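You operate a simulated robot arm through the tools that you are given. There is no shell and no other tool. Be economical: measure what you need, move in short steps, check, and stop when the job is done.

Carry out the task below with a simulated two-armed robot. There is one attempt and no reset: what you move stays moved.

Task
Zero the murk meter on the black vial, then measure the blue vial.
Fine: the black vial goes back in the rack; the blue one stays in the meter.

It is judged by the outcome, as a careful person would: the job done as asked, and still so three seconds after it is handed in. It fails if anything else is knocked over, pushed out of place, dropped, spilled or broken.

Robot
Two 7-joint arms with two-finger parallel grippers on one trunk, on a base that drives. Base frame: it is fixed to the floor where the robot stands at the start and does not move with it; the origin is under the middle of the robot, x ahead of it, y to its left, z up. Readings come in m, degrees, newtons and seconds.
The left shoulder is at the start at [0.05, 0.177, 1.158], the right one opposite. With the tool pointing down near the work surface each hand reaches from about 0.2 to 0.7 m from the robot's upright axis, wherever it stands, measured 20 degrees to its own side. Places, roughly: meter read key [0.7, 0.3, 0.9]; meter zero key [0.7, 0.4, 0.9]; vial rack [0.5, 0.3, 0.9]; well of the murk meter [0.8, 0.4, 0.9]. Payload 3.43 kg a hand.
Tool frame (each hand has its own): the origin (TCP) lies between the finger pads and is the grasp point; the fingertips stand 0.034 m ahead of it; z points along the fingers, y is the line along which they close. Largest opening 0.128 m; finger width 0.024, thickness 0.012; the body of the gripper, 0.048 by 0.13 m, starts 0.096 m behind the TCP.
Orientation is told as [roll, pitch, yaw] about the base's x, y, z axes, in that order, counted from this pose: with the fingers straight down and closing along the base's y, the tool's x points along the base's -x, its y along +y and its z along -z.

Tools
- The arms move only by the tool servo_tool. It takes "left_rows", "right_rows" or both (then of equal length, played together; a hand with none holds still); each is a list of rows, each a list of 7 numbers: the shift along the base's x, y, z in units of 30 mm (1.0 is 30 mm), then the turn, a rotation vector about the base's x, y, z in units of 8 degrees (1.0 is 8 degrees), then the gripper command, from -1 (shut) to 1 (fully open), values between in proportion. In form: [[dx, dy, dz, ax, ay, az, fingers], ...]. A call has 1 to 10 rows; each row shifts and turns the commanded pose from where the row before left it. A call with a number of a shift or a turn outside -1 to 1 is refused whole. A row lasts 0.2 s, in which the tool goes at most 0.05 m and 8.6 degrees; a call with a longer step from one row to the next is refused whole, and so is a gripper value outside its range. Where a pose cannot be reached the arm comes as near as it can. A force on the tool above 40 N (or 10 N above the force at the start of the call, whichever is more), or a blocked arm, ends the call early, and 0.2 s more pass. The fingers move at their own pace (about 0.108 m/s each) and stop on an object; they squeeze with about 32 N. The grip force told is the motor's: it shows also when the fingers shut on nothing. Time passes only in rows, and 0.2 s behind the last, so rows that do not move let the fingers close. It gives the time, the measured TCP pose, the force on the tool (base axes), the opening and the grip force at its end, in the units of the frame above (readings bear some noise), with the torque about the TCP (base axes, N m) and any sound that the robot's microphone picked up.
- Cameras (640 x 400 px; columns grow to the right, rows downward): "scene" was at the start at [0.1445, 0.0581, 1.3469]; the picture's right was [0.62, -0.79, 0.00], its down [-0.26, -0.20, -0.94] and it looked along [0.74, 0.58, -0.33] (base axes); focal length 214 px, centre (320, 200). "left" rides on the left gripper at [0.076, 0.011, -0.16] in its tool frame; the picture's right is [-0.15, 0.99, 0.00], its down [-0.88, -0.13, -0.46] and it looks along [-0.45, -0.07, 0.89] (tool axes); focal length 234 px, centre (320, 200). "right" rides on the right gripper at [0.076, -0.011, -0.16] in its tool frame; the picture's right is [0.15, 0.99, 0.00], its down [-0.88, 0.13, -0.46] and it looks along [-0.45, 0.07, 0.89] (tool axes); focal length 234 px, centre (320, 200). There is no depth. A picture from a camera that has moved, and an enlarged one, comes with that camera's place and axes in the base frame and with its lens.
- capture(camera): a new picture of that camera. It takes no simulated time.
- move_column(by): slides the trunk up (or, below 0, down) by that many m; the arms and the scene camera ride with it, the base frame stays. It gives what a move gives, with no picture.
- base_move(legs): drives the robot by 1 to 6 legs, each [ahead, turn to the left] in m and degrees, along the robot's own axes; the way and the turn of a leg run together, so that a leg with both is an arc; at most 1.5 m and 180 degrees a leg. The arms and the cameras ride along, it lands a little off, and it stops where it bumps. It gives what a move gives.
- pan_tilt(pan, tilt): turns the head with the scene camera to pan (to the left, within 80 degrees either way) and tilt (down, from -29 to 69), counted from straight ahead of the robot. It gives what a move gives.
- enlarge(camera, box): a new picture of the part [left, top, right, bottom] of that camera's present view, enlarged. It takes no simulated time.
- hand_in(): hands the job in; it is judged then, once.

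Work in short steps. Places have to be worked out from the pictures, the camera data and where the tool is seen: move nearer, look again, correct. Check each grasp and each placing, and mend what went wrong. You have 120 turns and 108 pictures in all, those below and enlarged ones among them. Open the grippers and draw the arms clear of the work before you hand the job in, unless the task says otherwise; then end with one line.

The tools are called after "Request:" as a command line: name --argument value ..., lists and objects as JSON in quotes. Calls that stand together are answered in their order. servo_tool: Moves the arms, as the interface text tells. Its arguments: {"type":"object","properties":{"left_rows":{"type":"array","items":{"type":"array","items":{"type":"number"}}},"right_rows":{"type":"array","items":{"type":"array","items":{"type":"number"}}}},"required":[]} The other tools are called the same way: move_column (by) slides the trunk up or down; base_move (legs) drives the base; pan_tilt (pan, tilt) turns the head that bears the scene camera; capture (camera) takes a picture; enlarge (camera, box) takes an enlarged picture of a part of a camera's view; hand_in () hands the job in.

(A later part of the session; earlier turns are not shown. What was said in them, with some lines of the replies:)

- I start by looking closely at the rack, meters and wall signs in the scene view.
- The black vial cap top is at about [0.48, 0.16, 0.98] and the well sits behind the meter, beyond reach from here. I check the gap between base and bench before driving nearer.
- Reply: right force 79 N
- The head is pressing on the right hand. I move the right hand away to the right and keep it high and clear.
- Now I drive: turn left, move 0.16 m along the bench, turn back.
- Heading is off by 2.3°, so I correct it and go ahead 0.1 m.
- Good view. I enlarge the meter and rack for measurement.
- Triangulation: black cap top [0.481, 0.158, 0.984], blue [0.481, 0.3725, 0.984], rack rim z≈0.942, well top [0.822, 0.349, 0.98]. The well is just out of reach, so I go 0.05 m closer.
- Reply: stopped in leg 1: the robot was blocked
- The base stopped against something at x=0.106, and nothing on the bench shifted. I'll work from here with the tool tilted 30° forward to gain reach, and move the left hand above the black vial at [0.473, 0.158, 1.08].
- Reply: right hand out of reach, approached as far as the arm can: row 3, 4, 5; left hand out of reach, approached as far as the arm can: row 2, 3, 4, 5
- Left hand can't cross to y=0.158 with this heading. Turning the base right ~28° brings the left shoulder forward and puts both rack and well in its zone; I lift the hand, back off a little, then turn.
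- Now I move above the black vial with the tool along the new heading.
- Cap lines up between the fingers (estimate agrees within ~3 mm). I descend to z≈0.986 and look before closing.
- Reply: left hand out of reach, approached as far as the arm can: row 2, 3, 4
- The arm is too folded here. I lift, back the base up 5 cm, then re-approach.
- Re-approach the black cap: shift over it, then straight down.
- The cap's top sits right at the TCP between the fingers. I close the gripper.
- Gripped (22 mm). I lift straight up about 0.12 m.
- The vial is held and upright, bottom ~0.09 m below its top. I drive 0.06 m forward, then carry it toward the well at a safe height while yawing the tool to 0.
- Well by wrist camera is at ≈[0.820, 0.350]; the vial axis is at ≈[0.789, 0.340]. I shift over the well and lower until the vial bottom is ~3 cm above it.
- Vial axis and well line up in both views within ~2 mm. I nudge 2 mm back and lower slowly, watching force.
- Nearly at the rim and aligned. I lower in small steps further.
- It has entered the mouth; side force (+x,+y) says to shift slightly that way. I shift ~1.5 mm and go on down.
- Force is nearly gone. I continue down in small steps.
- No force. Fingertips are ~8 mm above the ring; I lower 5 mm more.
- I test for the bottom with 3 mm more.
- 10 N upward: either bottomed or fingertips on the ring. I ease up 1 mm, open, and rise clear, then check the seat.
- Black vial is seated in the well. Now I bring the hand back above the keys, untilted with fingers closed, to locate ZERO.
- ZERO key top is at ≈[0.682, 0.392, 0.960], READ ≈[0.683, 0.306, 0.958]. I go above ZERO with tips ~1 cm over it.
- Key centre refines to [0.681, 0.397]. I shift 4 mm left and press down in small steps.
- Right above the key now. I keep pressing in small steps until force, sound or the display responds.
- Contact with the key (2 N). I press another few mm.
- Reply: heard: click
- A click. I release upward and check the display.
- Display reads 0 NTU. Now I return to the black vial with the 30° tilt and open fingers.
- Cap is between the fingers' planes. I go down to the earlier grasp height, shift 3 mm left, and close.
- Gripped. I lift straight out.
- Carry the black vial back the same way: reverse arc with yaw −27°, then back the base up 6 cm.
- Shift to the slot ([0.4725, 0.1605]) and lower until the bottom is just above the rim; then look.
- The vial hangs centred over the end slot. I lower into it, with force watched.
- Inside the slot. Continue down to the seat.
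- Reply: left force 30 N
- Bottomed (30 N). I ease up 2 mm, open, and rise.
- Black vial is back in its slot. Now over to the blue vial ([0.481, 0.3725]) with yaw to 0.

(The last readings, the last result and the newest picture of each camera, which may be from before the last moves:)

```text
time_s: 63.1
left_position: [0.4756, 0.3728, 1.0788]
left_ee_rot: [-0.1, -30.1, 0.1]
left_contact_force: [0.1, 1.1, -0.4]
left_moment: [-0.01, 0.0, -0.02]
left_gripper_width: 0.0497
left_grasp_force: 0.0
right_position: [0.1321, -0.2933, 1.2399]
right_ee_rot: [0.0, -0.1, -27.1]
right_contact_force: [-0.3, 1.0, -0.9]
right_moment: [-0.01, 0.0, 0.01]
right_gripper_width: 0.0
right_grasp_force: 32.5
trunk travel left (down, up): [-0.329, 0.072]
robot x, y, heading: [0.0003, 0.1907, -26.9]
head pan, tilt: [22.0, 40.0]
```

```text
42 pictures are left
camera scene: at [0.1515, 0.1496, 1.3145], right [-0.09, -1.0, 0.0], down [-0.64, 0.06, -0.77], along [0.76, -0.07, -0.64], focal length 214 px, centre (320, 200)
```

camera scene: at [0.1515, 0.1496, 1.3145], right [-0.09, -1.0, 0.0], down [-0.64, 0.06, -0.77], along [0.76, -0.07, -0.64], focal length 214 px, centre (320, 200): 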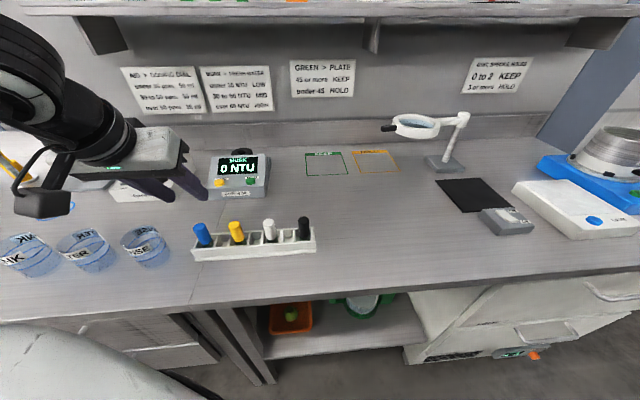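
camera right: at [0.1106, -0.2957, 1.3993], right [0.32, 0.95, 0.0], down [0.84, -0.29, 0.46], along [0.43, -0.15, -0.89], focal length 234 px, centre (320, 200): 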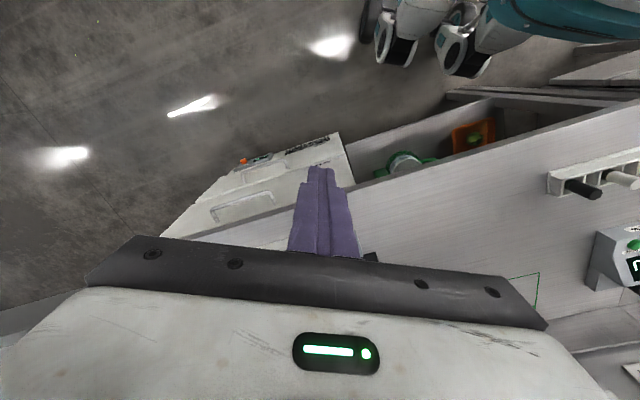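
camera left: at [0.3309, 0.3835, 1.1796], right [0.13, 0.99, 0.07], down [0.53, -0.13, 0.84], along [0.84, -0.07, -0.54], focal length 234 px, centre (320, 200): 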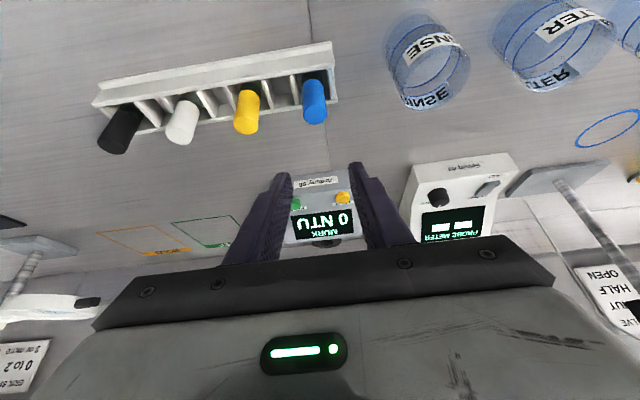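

Blue cap refines to [0.481, 0.373]; aligned. I descend to z≈0.988, check, then close.

Request:
servo_tool --left_rows '[[-0.05, 0, -0.6, 0, 0, 0, -0.22], [0, 0, -0.6, 0, 0, 0, -0.22], [0, 0, -0.6, 0, 0, 0, -0.22], [0, 0, -0.6, 0, 0, 0, -0.22], [0, 0, -0.6, 0, 0, 0, -0.22]]'

Request:
enlarge --camera "left" --box '[240, 100, 400, 220]'

```text
time_s: 64.3
left_position: [0.4993, 0.3705, 0.9969]
left_ee_rot: [0.0, -29.9, 0.0]
left_contact_force: [-0.2, 0.1, -1.1]
left_moment: [0.0, -0.02, 0.02]
left_gripper_width: 0.0499
left_grasp_force: 0.1
left hand out of reach, approached as far as the arm can: row 2, 3, 4, 5
right_position: [0.1311, -0.2924, 1.239]
right_ee_rot: [0.0, -0.1, -27.1]
right_contact_force: [0.1, 0.2, -0.1]
right_moment: [-0.01, -0.03, 0.0]
right_gripper_width: 0.0
right_grasp_force: 32.2
trunk travel left (down, up): [-0.329, 0.072]
robot x, y, heading: [0.0046, 0.1891, -27.1]
head pan, tilt: [22.0, 40.0]
```

```text
3.33 times, centred on (320, 160) of left
camera zoom: at [0.3541, 0.3818, 1.0982], right [0.13, 0.99, 0.07], down [0.54, -0.13, 0.83], along [0.83, -0.07, -0.55], focal length 781 px, centre (320, 333)
```

zoom: 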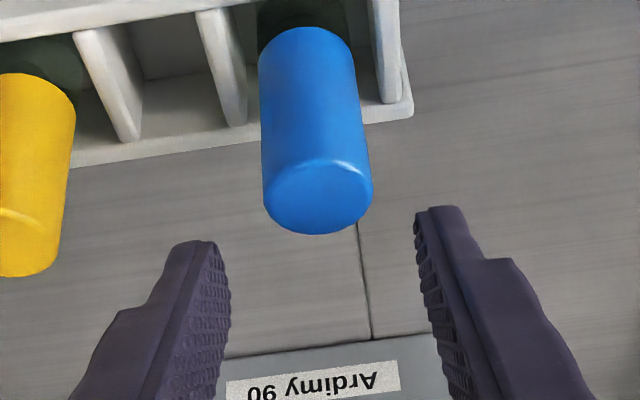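

Too folded again. Lift, back the base 7 cm, re-approach.

Request:
servo_tool --left_rows '[[0, 0, 0.8, 0, 0, 0, -0.22], [0, 0, 0.8, 0, 0, 0, -0.22], [0, 0, 0.8, 0, 0, 0, -0.22], [0, 0, 0.6, 0, 0, 0, -0.22]]'

Request:
base_move --legs '[[-0.08, 0]]'

```text
time_s: 65.3
left_position: [0.4979, 0.3687, 1.0873]
left_ee_rot: [0.0, -30.1, 0.0]
left_contact_force: [0.1, -0.1, -0.2]
left_moment: [-0.01, -0.02, -0.01]
left_gripper_width: 0.0497
left_grasp_force: 0.0
right_position: [0.1328, -0.2931, 1.2387]
right_ee_rot: [0.0, -0.1, -27.2]
right_contact_force: [-0.4, -0.2, 1.0]
right_moment: [0.0, 0.01, -0.02]
right_gripper_width: 0.0001
right_grasp_force: 31.6
trunk travel left (down, up): [-0.329, 0.072]
robot x, y, heading: [0.0019, 0.1867, -27.0]
head pan, tilt: [22.0, 40.0]
```

```text
time_s: 66.4
left_position: [0.4269, 0.4069, 1.0874]
left_ee_rot: [-0.1, -30.1, 0.1]
left_contact_force: [-0.8, 0.8, 0.7]
left_moment: [-0.03, -0.03, -0.04]
left_gripper_width: 0.05
left_grasp_force: 0.2
right_position: [0.0612, -0.2556, 1.2396]
right_ee_rot: [0.0, 0.0, -27.2]
right_contact_force: [-0.4, 0.9, 0.1]
right_moment: [-0.02, -0.01, 0.02]
right_gripper_width: 0.0001
right_grasp_force: 31.8
trunk travel left (down, up): [-0.329, 0.072]
robot x, y, heading: [-0.068, 0.2252, -26.9]
head pan, tilt: [22.0, 40.0]
```

Request:
servo_tool --left_rows '[[0.785, -0.57, 0, 0, 0, 0, -0.22], [0.785, -0.57, 0, 0, 0, 0, -0.22], [0, 0, -0.7, 0, 0, 0, -0.22], [0, 0, -0.7, 0, 0, 0, -0.22], [0, 0, -0.7, 0, 0, 0, -0.22], [0, 0, -0.65, 0, 0, 0, -0.22], [0, 0, -0.5, 0, 0, 0, -0.22]]'

Request:
enlarge --camera "left" --box '[240, 100, 400, 220]'

```text
time_s: 68.0
left_position: [0.4752, 0.3713, 0.9917]
left_ee_rot: [-0.1, -30.1, 0.1]
left_contact_force: [0.4, -0.2, 0.2]
left_moment: [-0.01, -0.01, 0.01]
left_gripper_width: 0.05
left_grasp_force: 0.1
right_position: [0.062, -0.2568, 1.2394]
right_ee_rot: [-0.1, 0.0, -27.1]
right_contact_force: [-0.1, 0.8, 0.1]
right_moment: [-0.01, -0.02, 0.0]
right_gripper_width: 0.0
right_grasp_force: 32.5
trunk travel left (down, up): [-0.329, 0.072]
robot x, y, heading: [-0.0696, 0.227, -27.1]
head pan, tilt: [22.0, 40.0]
```

```text
3.33 times, centred on (320, 160) of left
camera zoom: at [0.3307, 0.3827, 1.0918], right [0.13, 0.99, 0.07], down [0.53, -0.13, 0.84], along [0.84, -0.07, -0.54], focal length 781 px, centre (320, 333)
```

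zoom: 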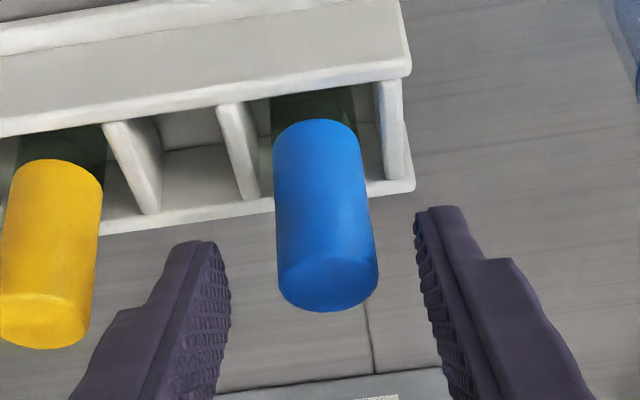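

Good; I lower 3 mm, centre 2 mm left and close.

Request:
servo_tool --left_rows '[[-0.03, 0.06, -0.1, 0, 0, 0, -0.22], [0, 0, 0, 0, 0, 0, -1], [0, 0, 0, 0, 0, 0, -1], [0, 0, 0, 0, 0, 0, -1]]'

Request:
servo_tool --left_rows '[[0, 0, 0.5, 0, 0, 0, -1], [0, 0, 0.7, 0, 0, 0, -1], [0, 0, 0.8, 0, 0, 0, -1], [0, 0, 0.8, 0, 0, 0, -1], [0, 0, 0.8, 0, 0, 0, -1]]'

Request:
capture --camera "left"

```text
time_s: 69.0
left_position: [0.4748, 0.3738, 0.9886]
left_ee_rot: [0.0, -30.1, 0.1]
left_contact_force: [-0.5, 0.6, 0.2]
left_moment: [-0.02, -0.02, 0.02]
left_gripper_width: 0.0219
left_grasp_force: 32.1
right_position: [0.0624, -0.2564, 1.2389]
right_ee_rot: [0.0, 0.0, -27.0]
right_contact_force: [-0.6, 0.1, 0.2]
right_moment: [-0.02, -0.04, -0.02]
right_gripper_width: 0.0
right_grasp_force: 31.9
trunk travel left (down, up): [-0.329, 0.072]
robot x, y, heading: [-0.0664, 0.2211, -27.1]
head pan, tilt: [22.0, 40.0]
```

```text
time_s: 70.2
left_position: [0.4752, 0.3747, 1.0959]
left_ee_rot: [0.0, -30.0, 0.0]
left_contact_force: [-0.2, -0.7, -0.6]
left_moment: [-0.04, 0.01, 0.01]
left_gripper_width: 0.0223
left_grasp_force: 32.5
right_position: [0.0627, -0.257, 1.2392]
right_ee_rot: [0.1, 0.0, -27.1]
right_contact_force: [0.8, -0.1, -0.4]
right_moment: [-0.03, -0.01, 0.0]
right_gripper_width: 0.0001
right_grasp_force: 31.9
trunk travel left (down, up): [-0.329, 0.072]
robot x, y, heading: [-0.069, 0.2219, -27.1]
head pan, tilt: [22.0, 40.0]
```

```text
39 pictures are left
camera left: at [0.3297, 0.3853, 1.1968], right [0.13, 0.99, 0.07], down [0.53, -0.13, 0.83], along [0.84, -0.07, -0.55], focal length 234 px, centre (320, 200)
```

left: 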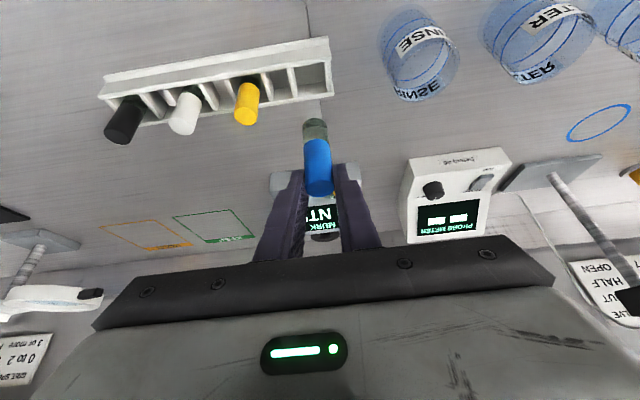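

Blue is held. I raise it, drive the base forward 14 cm, then carry it over the well.

Request:
servo_tool --left_rows '[[0, 0, 0.8, 0, 0, 0, -1], [0, 0, 0.8, 0, 0, 0, -1], [0, 0, 0.7, 0, 0, 0, -1]]'

Request:
base_move --legs '[[0.14, 0]]'

Request:
pan_tilt --pan 45 --tilt 30

```text
time_s: 71.0
left_position: [0.4751, 0.373, 1.1657]
left_ee_rot: [-0.1, -30.1, -0.1]
left_contact_force: [-0.4, 0.3, -0.1]
left_moment: [0.01, -0.02, 0.01]
left_gripper_width: 0.0222
left_grasp_force: 32.1
right_position: [0.0622, -0.2576, 1.2391]
right_ee_rot: [0.0, 0.0, -27.1]
right_contact_force: [-0.3, 0.0, 0.7]
right_moment: [0.0, -0.02, -0.05]
right_gripper_width: 0.0001
right_grasp_force: 32.1
trunk travel left (down, up): [-0.329, 0.072]
robot x, y, heading: [-0.0659, 0.2202, -27.1]
head pan, tilt: [22.0, 40.0]
```

```text
time_s: 72.3
left_position: [0.6028, 0.3094, 1.1639]
left_ee_rot: [0.0, -29.9, 0.2]
left_contact_force: [0.3, -1.1, -0.2]
left_moment: [0.0, 0.0, 0.0]
left_gripper_width: 0.022
left_grasp_force: 31.7
right_position: [0.1923, -0.3208, 1.2392]
right_ee_rot: [0.0, 0.0, -27.1]
right_contact_force: [-0.4, -0.7, 0.0]
right_moment: [0.02, 0.05, 0.0]
right_gripper_width: 0.0
right_grasp_force: 32.1
trunk travel left (down, up): [-0.329, 0.072]
robot x, y, heading: [0.0564, 0.164, -27.1]
head pan, tilt: [22.0, 40.0]
```

```text
time_s: 73.2
left_position: [0.6015, 0.3105, 1.1647]
left_ee_rot: [-0.1, -30.1, 0.1]
left_contact_force: [-0.5, -0.2, 0.6]
left_moment: [-0.02, 0.01, -0.01]
left_gripper_width: 0.022
left_grasp_force: 32.1
right_position: [0.1894, -0.3211, 1.2388]
right_ee_rot: [0.0, 0.1, -27.0]
right_contact_force: [0.1, -1.1, -0.8]
right_moment: [-0.02, 0.02, -0.01]
right_gripper_width: 0.0
right_grasp_force: 31.9
trunk travel left (down, up): [-0.329, 0.072]
robot x, y, heading: [0.0589, 0.1598, -27.1]
head pan, tilt: [45.0, 30.0]
```

Request:
servo_tool --left_rows '[[0.892, 0.171, 0, 0, 0, 0, -1], [0.892, 0.171, 0, 0, 0, 0, -1], [0.892, 0.171, 0, 0, 0, 0, -1], [0.892, 0.171, 0, 0, 0, 0, -1], [0.892, 0.171, 0, 0, 0, 0, -1], [0.892, 0.171, 0, 0, 0, 0, -1], [0.892, 0.171, 0, 0, 0, 0, -1], [0.892, 0.171, 0, 0, 0, 0, -1], [0, 0, -0.6, 0, 0, 0, -1], [0, 0, -0.6, 0, 0, 0, -1]]'

Request:
servo_tool --left_rows '[[0, 0, -0.6, 0, 0, 0, -1], [0, 0, -0.6, 0, 0, 0, -1], [0, 0, -0.4, 0, 0, 0, -1]]'

Request:
enlarge --camera "left" --box '[240, 60, 400, 220]'

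Request:
enlarge --camera "scene" --box '[288, 150, 352, 214]'

```text
time_s: 75.4
left_position: [0.8164, 0.3526, 1.1303]
left_ee_rot: [0.1, -30.0, 0.1]
left_contact_force: [-0.2, 0.0, 0.1]
left_moment: [-0.01, 0.01, -0.02]
left_gripper_width: 0.0223
left_grasp_force: 32.1
right_position: [0.1889, -0.3201, 1.239]
right_ee_rot: [0.0, 0.0, -27.0]
right_contact_force: [0.0, -0.3, -0.6]
right_moment: [-0.01, 0.04, -0.02]
right_gripper_width: 0.0
right_grasp_force: 32.6
trunk travel left (down, up): [-0.329, 0.072]
robot x, y, heading: [0.0612, 0.1597, -27.2]
head pan, tilt: [45.0, 30.0]
```

```text
time_s: 76.2
left_position: [0.8168, 0.3518, 1.0814]
left_ee_rot: [-0.1, -30.2, 0.1]
left_contact_force: [0.5, -0.4, -0.5]
left_moment: [0.0, -0.03, 0.01]
left_gripper_width: 0.0222
left_grasp_force: 31.7
right_position: [0.1906, -0.3215, 1.2388]
right_ee_rot: [0.0, 0.0, -27.0]
right_contact_force: [-0.2, 1.0, -0.8]
right_moment: [0.01, -0.03, -0.02]
right_gripper_width: 0.0
right_grasp_force: 32.0
trunk travel left (down, up): [-0.329, 0.072]
robot x, y, heading: [0.0556, 0.1578, -27.0]
head pan, tilt: [45.0, 30.0]
```

```text
2.50 times, centred on (320, 140) of left
camera zoom: at [0.6711, 0.3623, 1.1838], right [0.13, 0.99, 0.07], down [0.53, -0.13, 0.84], along [0.84, -0.07, -0.54], focal length 585 px, centre (320, 350)
```

zoom: 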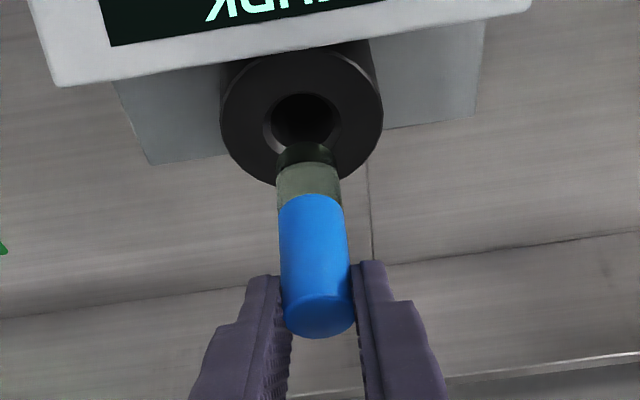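

```text
6.25 times, centred on (320, 182) of scene
camera zoom: at [0.2093, 0.1564, 1.3298], right [0.31, -0.95, 0.0], down [-0.48, -0.15, -0.87], along [0.82, 0.27, -0.5], focal length 1340 px, centre (320, 312)
```

zoom: 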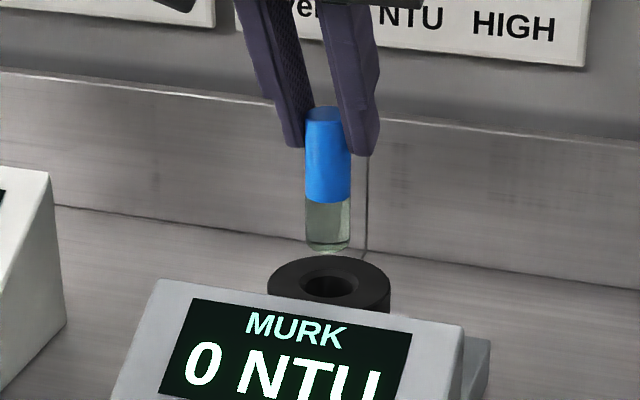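

Aligned in both views. I lower gently into the well.

Request:
servo_tool --left_rows '[[0, 0, -0.3, 0, 0, 0, -1], [0, 0, -0.3, 0, 0, 0, -1], [0, 0, -0.2, 0, 0, 0, -1], [0, 0, -0.2, 0, 0, 0, -1]]'

Request:
servo_tool --left_rows '[[0, 0, -0.2, 0, 0, 0, -1], [0, 0, -0.2, 0, 0, 0, -1], [0, 0, -0.2, 0, 0, 0, -1], [0, 0, -0.2, 0, 0, 0, -1]]'

Request:
enlarge --camera "scene" --box '[288, 150, 352, 214]'

```text
time_s: 77.2
left_position: [0.8154, 0.3515, 1.0516]
left_ee_rot: [0.1, -29.9, 0.2]
left_contact_force: [0.0, 0.0, -1.3]
left_moment: [0.03, -0.03, -0.02]
left_gripper_width: 0.0223
left_grasp_force: 32.2
right_position: [0.1893, -0.3201, 1.2399]
right_ee_rot: [0.0, 0.0, -27.0]
right_contact_force: [0.0, 0.2, 0.3]
right_moment: [0.05, 0.02, -0.01]
right_gripper_width: 0.0
right_grasp_force: 32.0
trunk travel left (down, up): [-0.329, 0.072]
robot x, y, heading: [0.059, 0.1599, -27.1]
head pan, tilt: [45.0, 30.0]
```

```text
time_s: 78.2
left_position: [0.8156, 0.351, 1.0275]
left_ee_rot: [-0.2, -30.0, 0.2]
left_contact_force: [0.7, -0.1, 0.0]
left_moment: [-0.01, -0.06, 0.01]
left_gripper_width: 0.0221
left_grasp_force: 32.1
right_position: [0.1888, -0.3199, 1.2398]
right_ee_rot: [0.0, -0.1, -27.0]
right_contact_force: [-0.4, -0.2, -0.3]
right_moment: [0.0, 0.01, -0.05]
right_gripper_width: 0.0
right_grasp_force: 32.0
trunk travel left (down, up): [-0.329, 0.072]
robot x, y, heading: [0.0584, 0.1614, -27.1]
head pan, tilt: [45.0, 30.0]
```

```text
6.25 times, centred on (320, 182) of scene
camera zoom: at [0.2092, 0.1565, 1.3298], right [0.31, -0.95, 0.0], down [-0.48, -0.15, -0.87], along [0.82, 0.27, -0.5], focal length 1340 px, centre (320, 312)
```

zoom: 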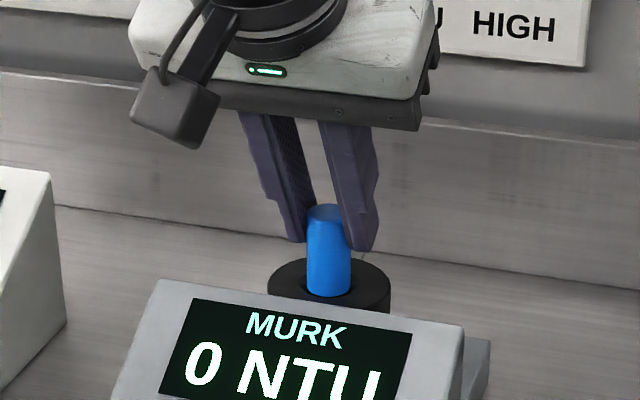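

Sliding freely. Last ~11 mm to the seat, in small steps.

Request:
servo_tool --left_rows '[[0, 0, -0.15, 0, 0, 0, -1], [0, 0, -0.1, 0, 0, 0, -1], [0, 0, -0.08, 0, 0, 0, -1], [0, 0, -0.04, 0, 0, 0, -1]]'

```text
time_s: 79.2
left_position: [0.817, 0.3501, 1.015]
left_ee_rot: [-0.3, -30.2, 0.2]
left_contact_force: [1.9, 1.3, 0.1]
left_moment: [0.11, -0.07, -0.01]
left_gripper_width: 0.0223
left_grasp_force: 31.6
right_position: [0.189, -0.321, 1.2381]
right_ee_rot: [-0.1, 0.0, -27.1]
right_contact_force: [0.4, 0.2, -0.1]
right_moment: [-0.01, 0.0, 0.0]
right_gripper_width: 0.0
right_grasp_force: 31.7
trunk travel left (down, up): [-0.329, 0.072]
robot x, y, heading: [0.0628, 0.1617, -26.9]
head pan, tilt: [45.0, 30.0]
```

Request:
servo_tool --left_rows '[[0.02, 0.03, -0.06, 0, 0, 0, -1], [0, 0, 0, 0, 0, 0, -1]]'

```text
time_s: 79.8
left_position: [0.8174, 0.3507, 1.0145]
left_ee_rot: [-0.2, -30.1, 0.1]
left_contact_force: [-1.1, -0.6, 3.9]
left_moment: [-0.04, 0.1, 0.02]
left_gripper_width: 0.0219
left_grasp_force: 31.6
right_position: [0.1882, -0.3209, 1.2394]
right_ee_rot: [0.0, 0.0, -27.0]
right_contact_force: [0.0, -0.7, 0.4]
right_moment: [0.0, 0.01, -0.01]
right_gripper_width: 0.0
right_grasp_force: 32.2
trunk travel left (down, up): [-0.329, 0.072]
robot x, y, heading: [0.0587, 0.1612, -27.1]
head pan, tilt: [45.0, 30.0]
```

Bottom reached (force building). Release, rise and check.

Request:
servo_tool --left_rows '[[0, 0, 0, 0, 0, 0, -0.22], [0, 0, 0, 0, 0, 0, -0.22], [0, 0, 0.5, 0, 0, 0, -0.22], [0, 0, 0.8, 0, 0, 0, -0.22], [0, 0, 0.8, 0, 0, 0, -0.22], [0, 0, 0.8, 0, 0, 0, -0.22]]'

Request:
enlarge --camera "scene" --box '[272, 160, 352, 240]'

```text
time_s: 81.2
left_position: [0.817, 0.353, 1.1016]
left_ee_rot: [-0.2, -30.0, 0.2]
left_contact_force: [0.6, -0.6, -0.6]
left_moment: [0.02, 0.0, -0.03]
left_gripper_width: 0.0498
left_grasp_force: 0.1
right_position: [0.1889, -0.3216, 1.2396]
right_ee_rot: [0.0, -0.1, -27.1]
right_contact_force: [-0.3, -0.4, -0.5]
right_moment: [0.02, 0.01, 0.02]
right_gripper_width: 0.0
right_grasp_force: 31.9
trunk travel left (down, up): [-0.329, 0.072]
robot x, y, heading: [0.059, 0.1605, -27.0]
head pan, tilt: [45.0, 30.0]
```

```text
5.00 times, centred on (312, 200) of scene
camera zoom: at [0.2087, 0.1564, 1.3298], right [0.31, -0.95, 0.0], down [-0.47, -0.15, -0.87], along [0.82, 0.27, -0.5], focal length 1072 px, centre (360, 200)
```

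zoom: 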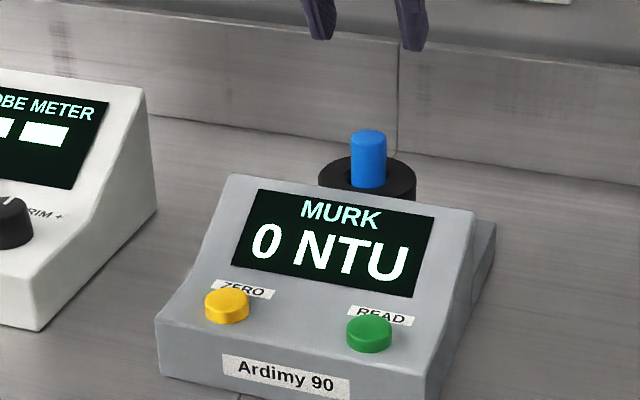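

Blue is seated. Now untilt and move above READ with closed fingers.

Request:
servo_tool --left_rows '[[-0.6, -0.19, 0.3, 0, 0.5, 0, -0.22], [-0.6, -0.19, 0.2, 0, 0.5, 0, -0.22], [-0.6, -0.19, 0.2, 0, 0.5, 0, -1], [-0.6, -0.19, 0, 0, 0.5, 0, -1], [-0.6, -0.19, 0, 0, 0.5, 0, -1], [-0.55, -0.19, 0, 0, 0.5, 0, -1], [-0.55, -0.19, 0, 0, 0.5, 0, -1], [-0.5, -0.17, 0, 0, 0.25, 0, -1]]'

Request:
servo_tool --left_rows '[[0, 0, -0.8, 0, 0, 0, -1], [0, 0, -0.8, 0, 0, 0, -1], [0, 0, -0.8, 0, 0, 0, -1], [0, 0, -0.8, 0, 0, 0, -1], [0, 0, -0.4, 0, 0, 0, -1]]'

Request:
enlarge --camera "left" --box '[240, 100, 400, 200]'

Request:
enlarge --camera "scene" --box '[272, 170, 352, 250]'

```text
time_s: 83.0
left_position: [0.6783, 0.3037, 1.1209]
left_ee_rot: [0.0, 0.0, 0.1]
left_contact_force: [-0.3, 0.0, 0.3]
left_moment: [-0.03, -0.01, -0.01]
left_gripper_width: 0.0001
left_grasp_force: 31.7
right_position: [0.1892, -0.3202, 1.2395]
right_ee_rot: [0.0, 0.0, -27.1]
right_contact_force: [-0.7, -0.1, 0.2]
right_moment: [0.02, -0.02, -0.01]
right_gripper_width: 0.0
right_grasp_force: 31.8
trunk travel left (down, up): [-0.329, 0.072]
robot x, y, heading: [0.0599, 0.1594, -26.9]
head pan, tilt: [45.0, 30.0]
```

```text
time_s: 84.2
left_position: [0.6792, 0.3085, 1.0135]
left_ee_rot: [0.1, -0.1, 0.1]
left_contact_force: [-0.6, -0.1, 0.5]
left_moment: [0.01, 0.03, -0.01]
left_gripper_width: 0.0
left_grasp_force: 31.9
right_position: [0.19, -0.3207, 1.2395]
right_ee_rot: [0.0, 0.0, -26.9]
right_contact_force: [0.3, -1.1, -1.0]
right_moment: [0.0, -0.02, -0.02]
right_gripper_width: 0.0
right_grasp_force: 31.3
trunk travel left (down, up): [-0.329, 0.072]
robot x, y, heading: [0.059, 0.1571, -27.1]
head pan, tilt: [45.0, 30.0]
```

```text
4.00 times, centred on (320, 150) of left
camera zoom: at [0.6035, 0.318, 1.1734], right [0.14, 0.99, 0.0], down [0.88, -0.13, 0.46], along [0.45, -0.07, -0.89], focal length 937 px, centre (320, 400)
```

zoom: 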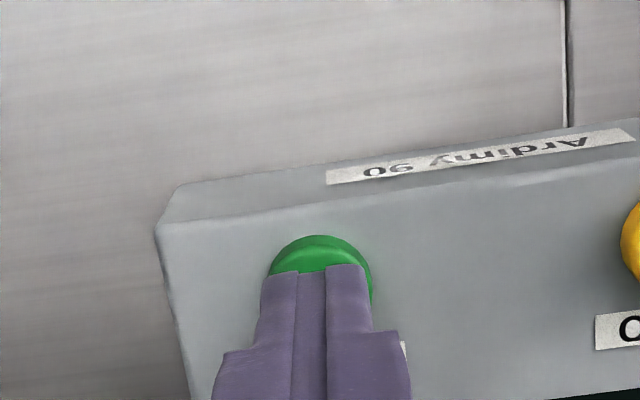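

```text
5.00 times, centred on (312, 210) of scene
camera zoom: at [0.2091, 0.1565, 1.3298], right [0.31, -0.95, 0.0], down [-0.48, -0.15, -0.87], along [0.82, 0.27, -0.5], focal length 1072 px, centre (360, 150)
```

zoom: 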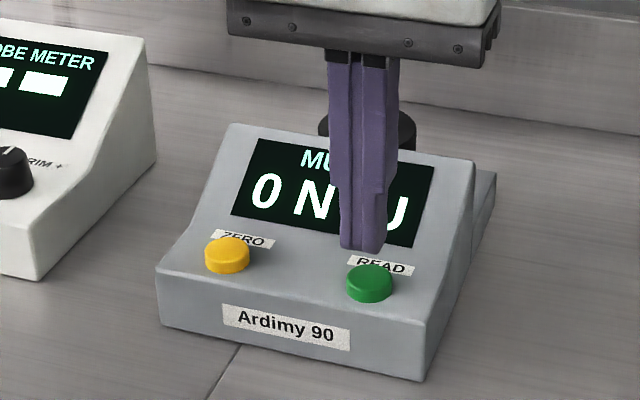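

Green key centre ≈[0.681, 0.306]; the tip is right over it. I press down.

Request:
servo_tool --left_rows '[[0, -0.03, -0.3, 0, 0, 0, -1], [0, 0, -0.2, 0, 0, 0, -1], [0, 0, -0.2, 0, 0, 0, -1], [0, 0, -0.1, 0, 0, 0, -1]]'

Request:
servo_tool --left_rows '[[0, 0, -0.08, 0, 0, 0, -1], [0, 0, -0.06, 0, 0, 0, -1], [0, 0, -0.04, 0, 0, 0, -1]]'

Request:
enlarge --camera "scene" --box '[272, 170, 352, 250]'

```text
time_s: 85.2
left_position: [0.6785, 0.3063, 0.9895]
left_ee_rot: [0.0, 0.0, 0.1]
left_contact_force: [0.6, -0.1, -0.1]
left_moment: [0.0, 0.02, 0.0]
left_gripper_width: 0.0
left_grasp_force: 31.7
right_position: [0.1899, -0.3208, 1.2393]
right_ee_rot: [0.0, 0.0, -27.0]
right_contact_force: [-0.8, 0.2, 0.2]
right_moment: [-0.03, -0.03, 0.02]
right_gripper_width: 0.0
right_grasp_force: 32.2
trunk travel left (down, up): [-0.329, 0.072]
robot x, y, heading: [0.0582, 0.1621, -26.9]
head pan, tilt: [45.0, 30.0]
```

```text
time_s: 86.0
left_position: [0.6788, 0.3061, 0.9855]
left_ee_rot: [0.0, -0.2, 0.1]
left_contact_force: [-1.5, -0.7, 1.7]
left_moment: [0.02, 0.02, 0.0]
left_gripper_width: 0.0
left_grasp_force: 31.7
right_position: [0.1892, -0.3207, 1.2387]
right_ee_rot: [0.1, 0.0, -27.0]
right_contact_force: [-0.6, 1.0, -0.3]
right_moment: [0.01, -0.04, -0.01]
right_gripper_width: 0.0
right_grasp_force: 31.9
trunk travel left (down, up): [-0.329, 0.072]
robot x, y, heading: [0.0582, 0.1622, -27.2]
head pan, tilt: [45.0, 30.0]
```

```text
5.00 times, centred on (312, 210) of scene
camera zoom: at [0.2086, 0.1564, 1.3299], right [0.31, -0.95, 0.0], down [-0.47, -0.15, -0.87], along [0.82, 0.27, -0.5], focal length 1072 px, centre (360, 150)
```

zoom: 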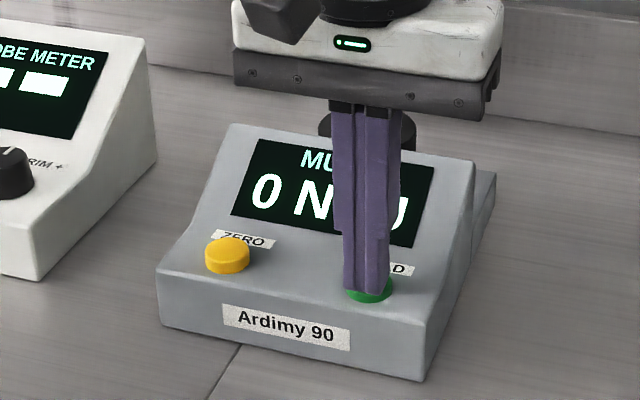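

In contact; a few more mm until the click.

Request:
servo_tool --left_rows '[[0, 0, -0.06, 0, 0, 0, -1], [0, 0, -0.06, 0, 0, 0, -1], [0, 0, -0.03, 0, 0, 0, -1]]'

```text
time_s: 86.8
left_position: [0.6781, 0.3057, 0.9824]
left_ee_rot: [0.0, -0.4, 0.2]
left_contact_force: [0.2, 1.6, 14.9]
left_moment: [0.08, 0.08, -0.05]
left_gripper_width: 0.0
left_grasp_force: 32.1
right_position: [0.1888, -0.3216, 1.2402]
right_ee_rot: [0.0, -0.2, -27.0]
right_contact_force: [0.6, -0.2, -1.3]
right_moment: [-0.01, 0.02, 0.02]
right_gripper_width: 0.0
right_grasp_force: 32.2
trunk travel left (down, up): [-0.329, 0.072]
robot x, y, heading: [0.059, 0.1593, -27.2]
head pan, tilt: [45.0, 30.0]
heard: click
```

Click heard. I rise straight up and check the display.

Request:
servo_tool --left_rows '[[0, 0, 0.5, 0, 0, 0, -1], [0, 0, 0.8, 0, 0, 0, -1], [0, 0, 0.8, 0, 0, 0, -1], [0, 0, 0.8, 0, 0, 0, -1], [0, 0, 0.8, 0, 0, 0, -1], [0, 0, 0.8, 0, 0, 0, -1]]'

Request:
enlarge --camera "scene" --box '[272, 170, 352, 250]'

```text
time_s: 88.2
left_position: [0.678, 0.3032, 1.1158]
left_ee_rot: [0.0, -0.1, 0.1]
left_contact_force: [0.9, -0.1, 0.6]
left_moment: [-0.02, 0.0, -0.03]
left_gripper_width: 0.0001
left_grasp_force: 32.0
right_position: [0.1893, -0.3215, 1.2384]
right_ee_rot: [-0.1, 0.0, -27.1]
right_contact_force: [-0.1, -0.3, 0.2]
right_moment: [0.01, 0.01, 0.02]
right_gripper_width: 0.0001
right_grasp_force: 31.9
trunk travel left (down, up): [-0.329, 0.072]
robot x, y, heading: [0.0622, 0.1612, -27.1]
head pan, tilt: [45.0, 30.0]
```

```text
5.00 times, centred on (312, 210) of scene
camera zoom: at [0.2088, 0.1562, 1.3298], right [0.31, -0.95, 0.0], down [-0.48, -0.15, -0.87], along [0.82, 0.27, -0.5], focal length 1072 px, centre (360, 150)
```

zoom: 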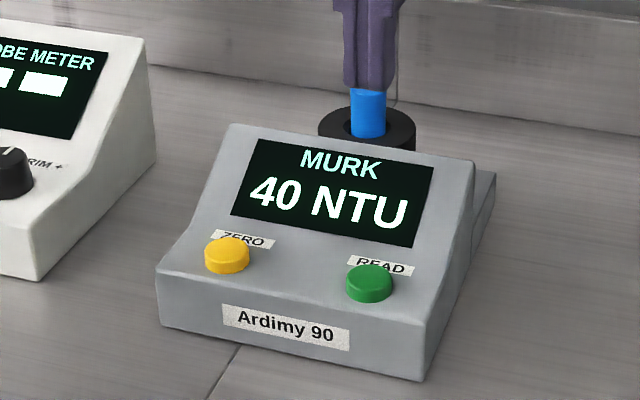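

Display reads 40 NTU. I draw the left arm up and back, open both grippers, and take a last look.

Request:
servo_tool --left_rows '[[-0.3, 0, 0.8, 0, 0, 0, -1], [-0.7, 0, 0.6, 0, 0, 0, -1], [-0.8, 0, 0.6, 0, 0, 0, -1], [-0.8, 0.2, 0.6, 0, 0, 0, 0], [-0.8, 0.2, 0.6, 0, 0, 0, 1], [-0.8, 0.2, 0.6, 0, 0, 0, 1], [-0.8, 0.2, 0.2, 0, 0, 0, 1], [0, 0, 0, 0, 0, 0, 1]]' --right_rows '[[0, 0, 0, 0, 0, 0, 0], [0, 0, 0, 0, 0, 0, 1], [0, 0, 0, 0, 0, 0, 1], [0, 0, 0, 0, 0, 0, 1], [0, 0, 0, 0, 0, 0, 1], [0, 0, 0, 0, 0, 0, 1], [0, 0, 0, 0, 0, 0, 1], [0, 0, 0, 0, 0, 0, 1]]'

Request:
capture --camera "scene"

Request:
capture --camera "left"

```text
time_s: 90.0
left_position: [0.5292, 0.3309, 1.2373]
left_ee_rot: [0.0, 0.0, 0.2]
left_contact_force: [-0.9, -0.8, 0.5]
left_moment: [0.01, 0.01, 0.01]
left_gripper_width: 0.1279
left_grasp_force: 0.1
right_position: [0.1895, -0.322, 1.2388]
right_ee_rot: [-0.1, 0.0, -27.1]
right_contact_force: [-0.3, 0.0, 0.2]
right_moment: [0.02, 0.02, 0.02]
right_gripper_width: 0.128
right_grasp_force: 0.0
trunk travel left (down, up): [-0.329, 0.072]
robot x, y, heading: [0.0578, 0.1579, -27.0]
head pan, tilt: [45.0, 30.0]
```

```text
30 pictures are left
camera scene: at [0.2093, 0.1563, 1.3297], right [0.31, -0.95, 0.0], down [-0.48, -0.15, -0.87], along [0.82, 0.27, -0.5], focal length 214 px, centre (320, 200)
```

scene: 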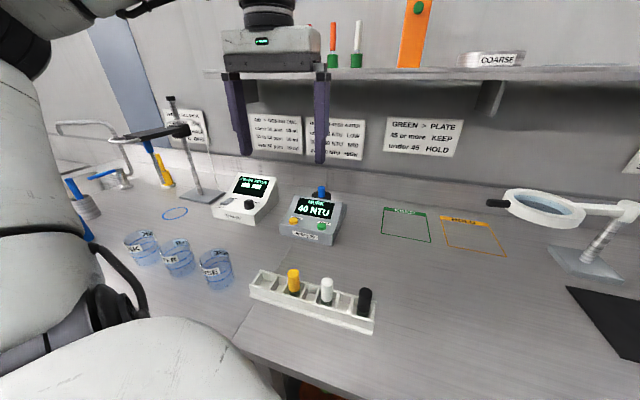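

```text
29 pictures are left
camera left: at [0.4535, 0.3407, 1.3967], right [0.14, 0.99, 0.0], down [0.88, -0.13, 0.46], along [0.45, -0.07, -0.89], focal length 234 px, centre (320, 200)
```

left: 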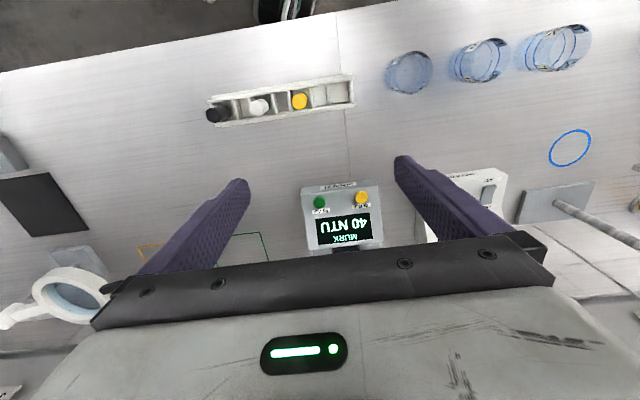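

All is in place: black vial in the rack, blue in the meter at 40 NTU, nothing else disturbed. I hand in.

Request:
hand_in

```text
The job is handed in.
```

The murk meter was zeroed on the black vial (display 0 NTU), and the blue vial then read 40 NTU; the black vial is back in its rack slot and the blue one is still in the meter.
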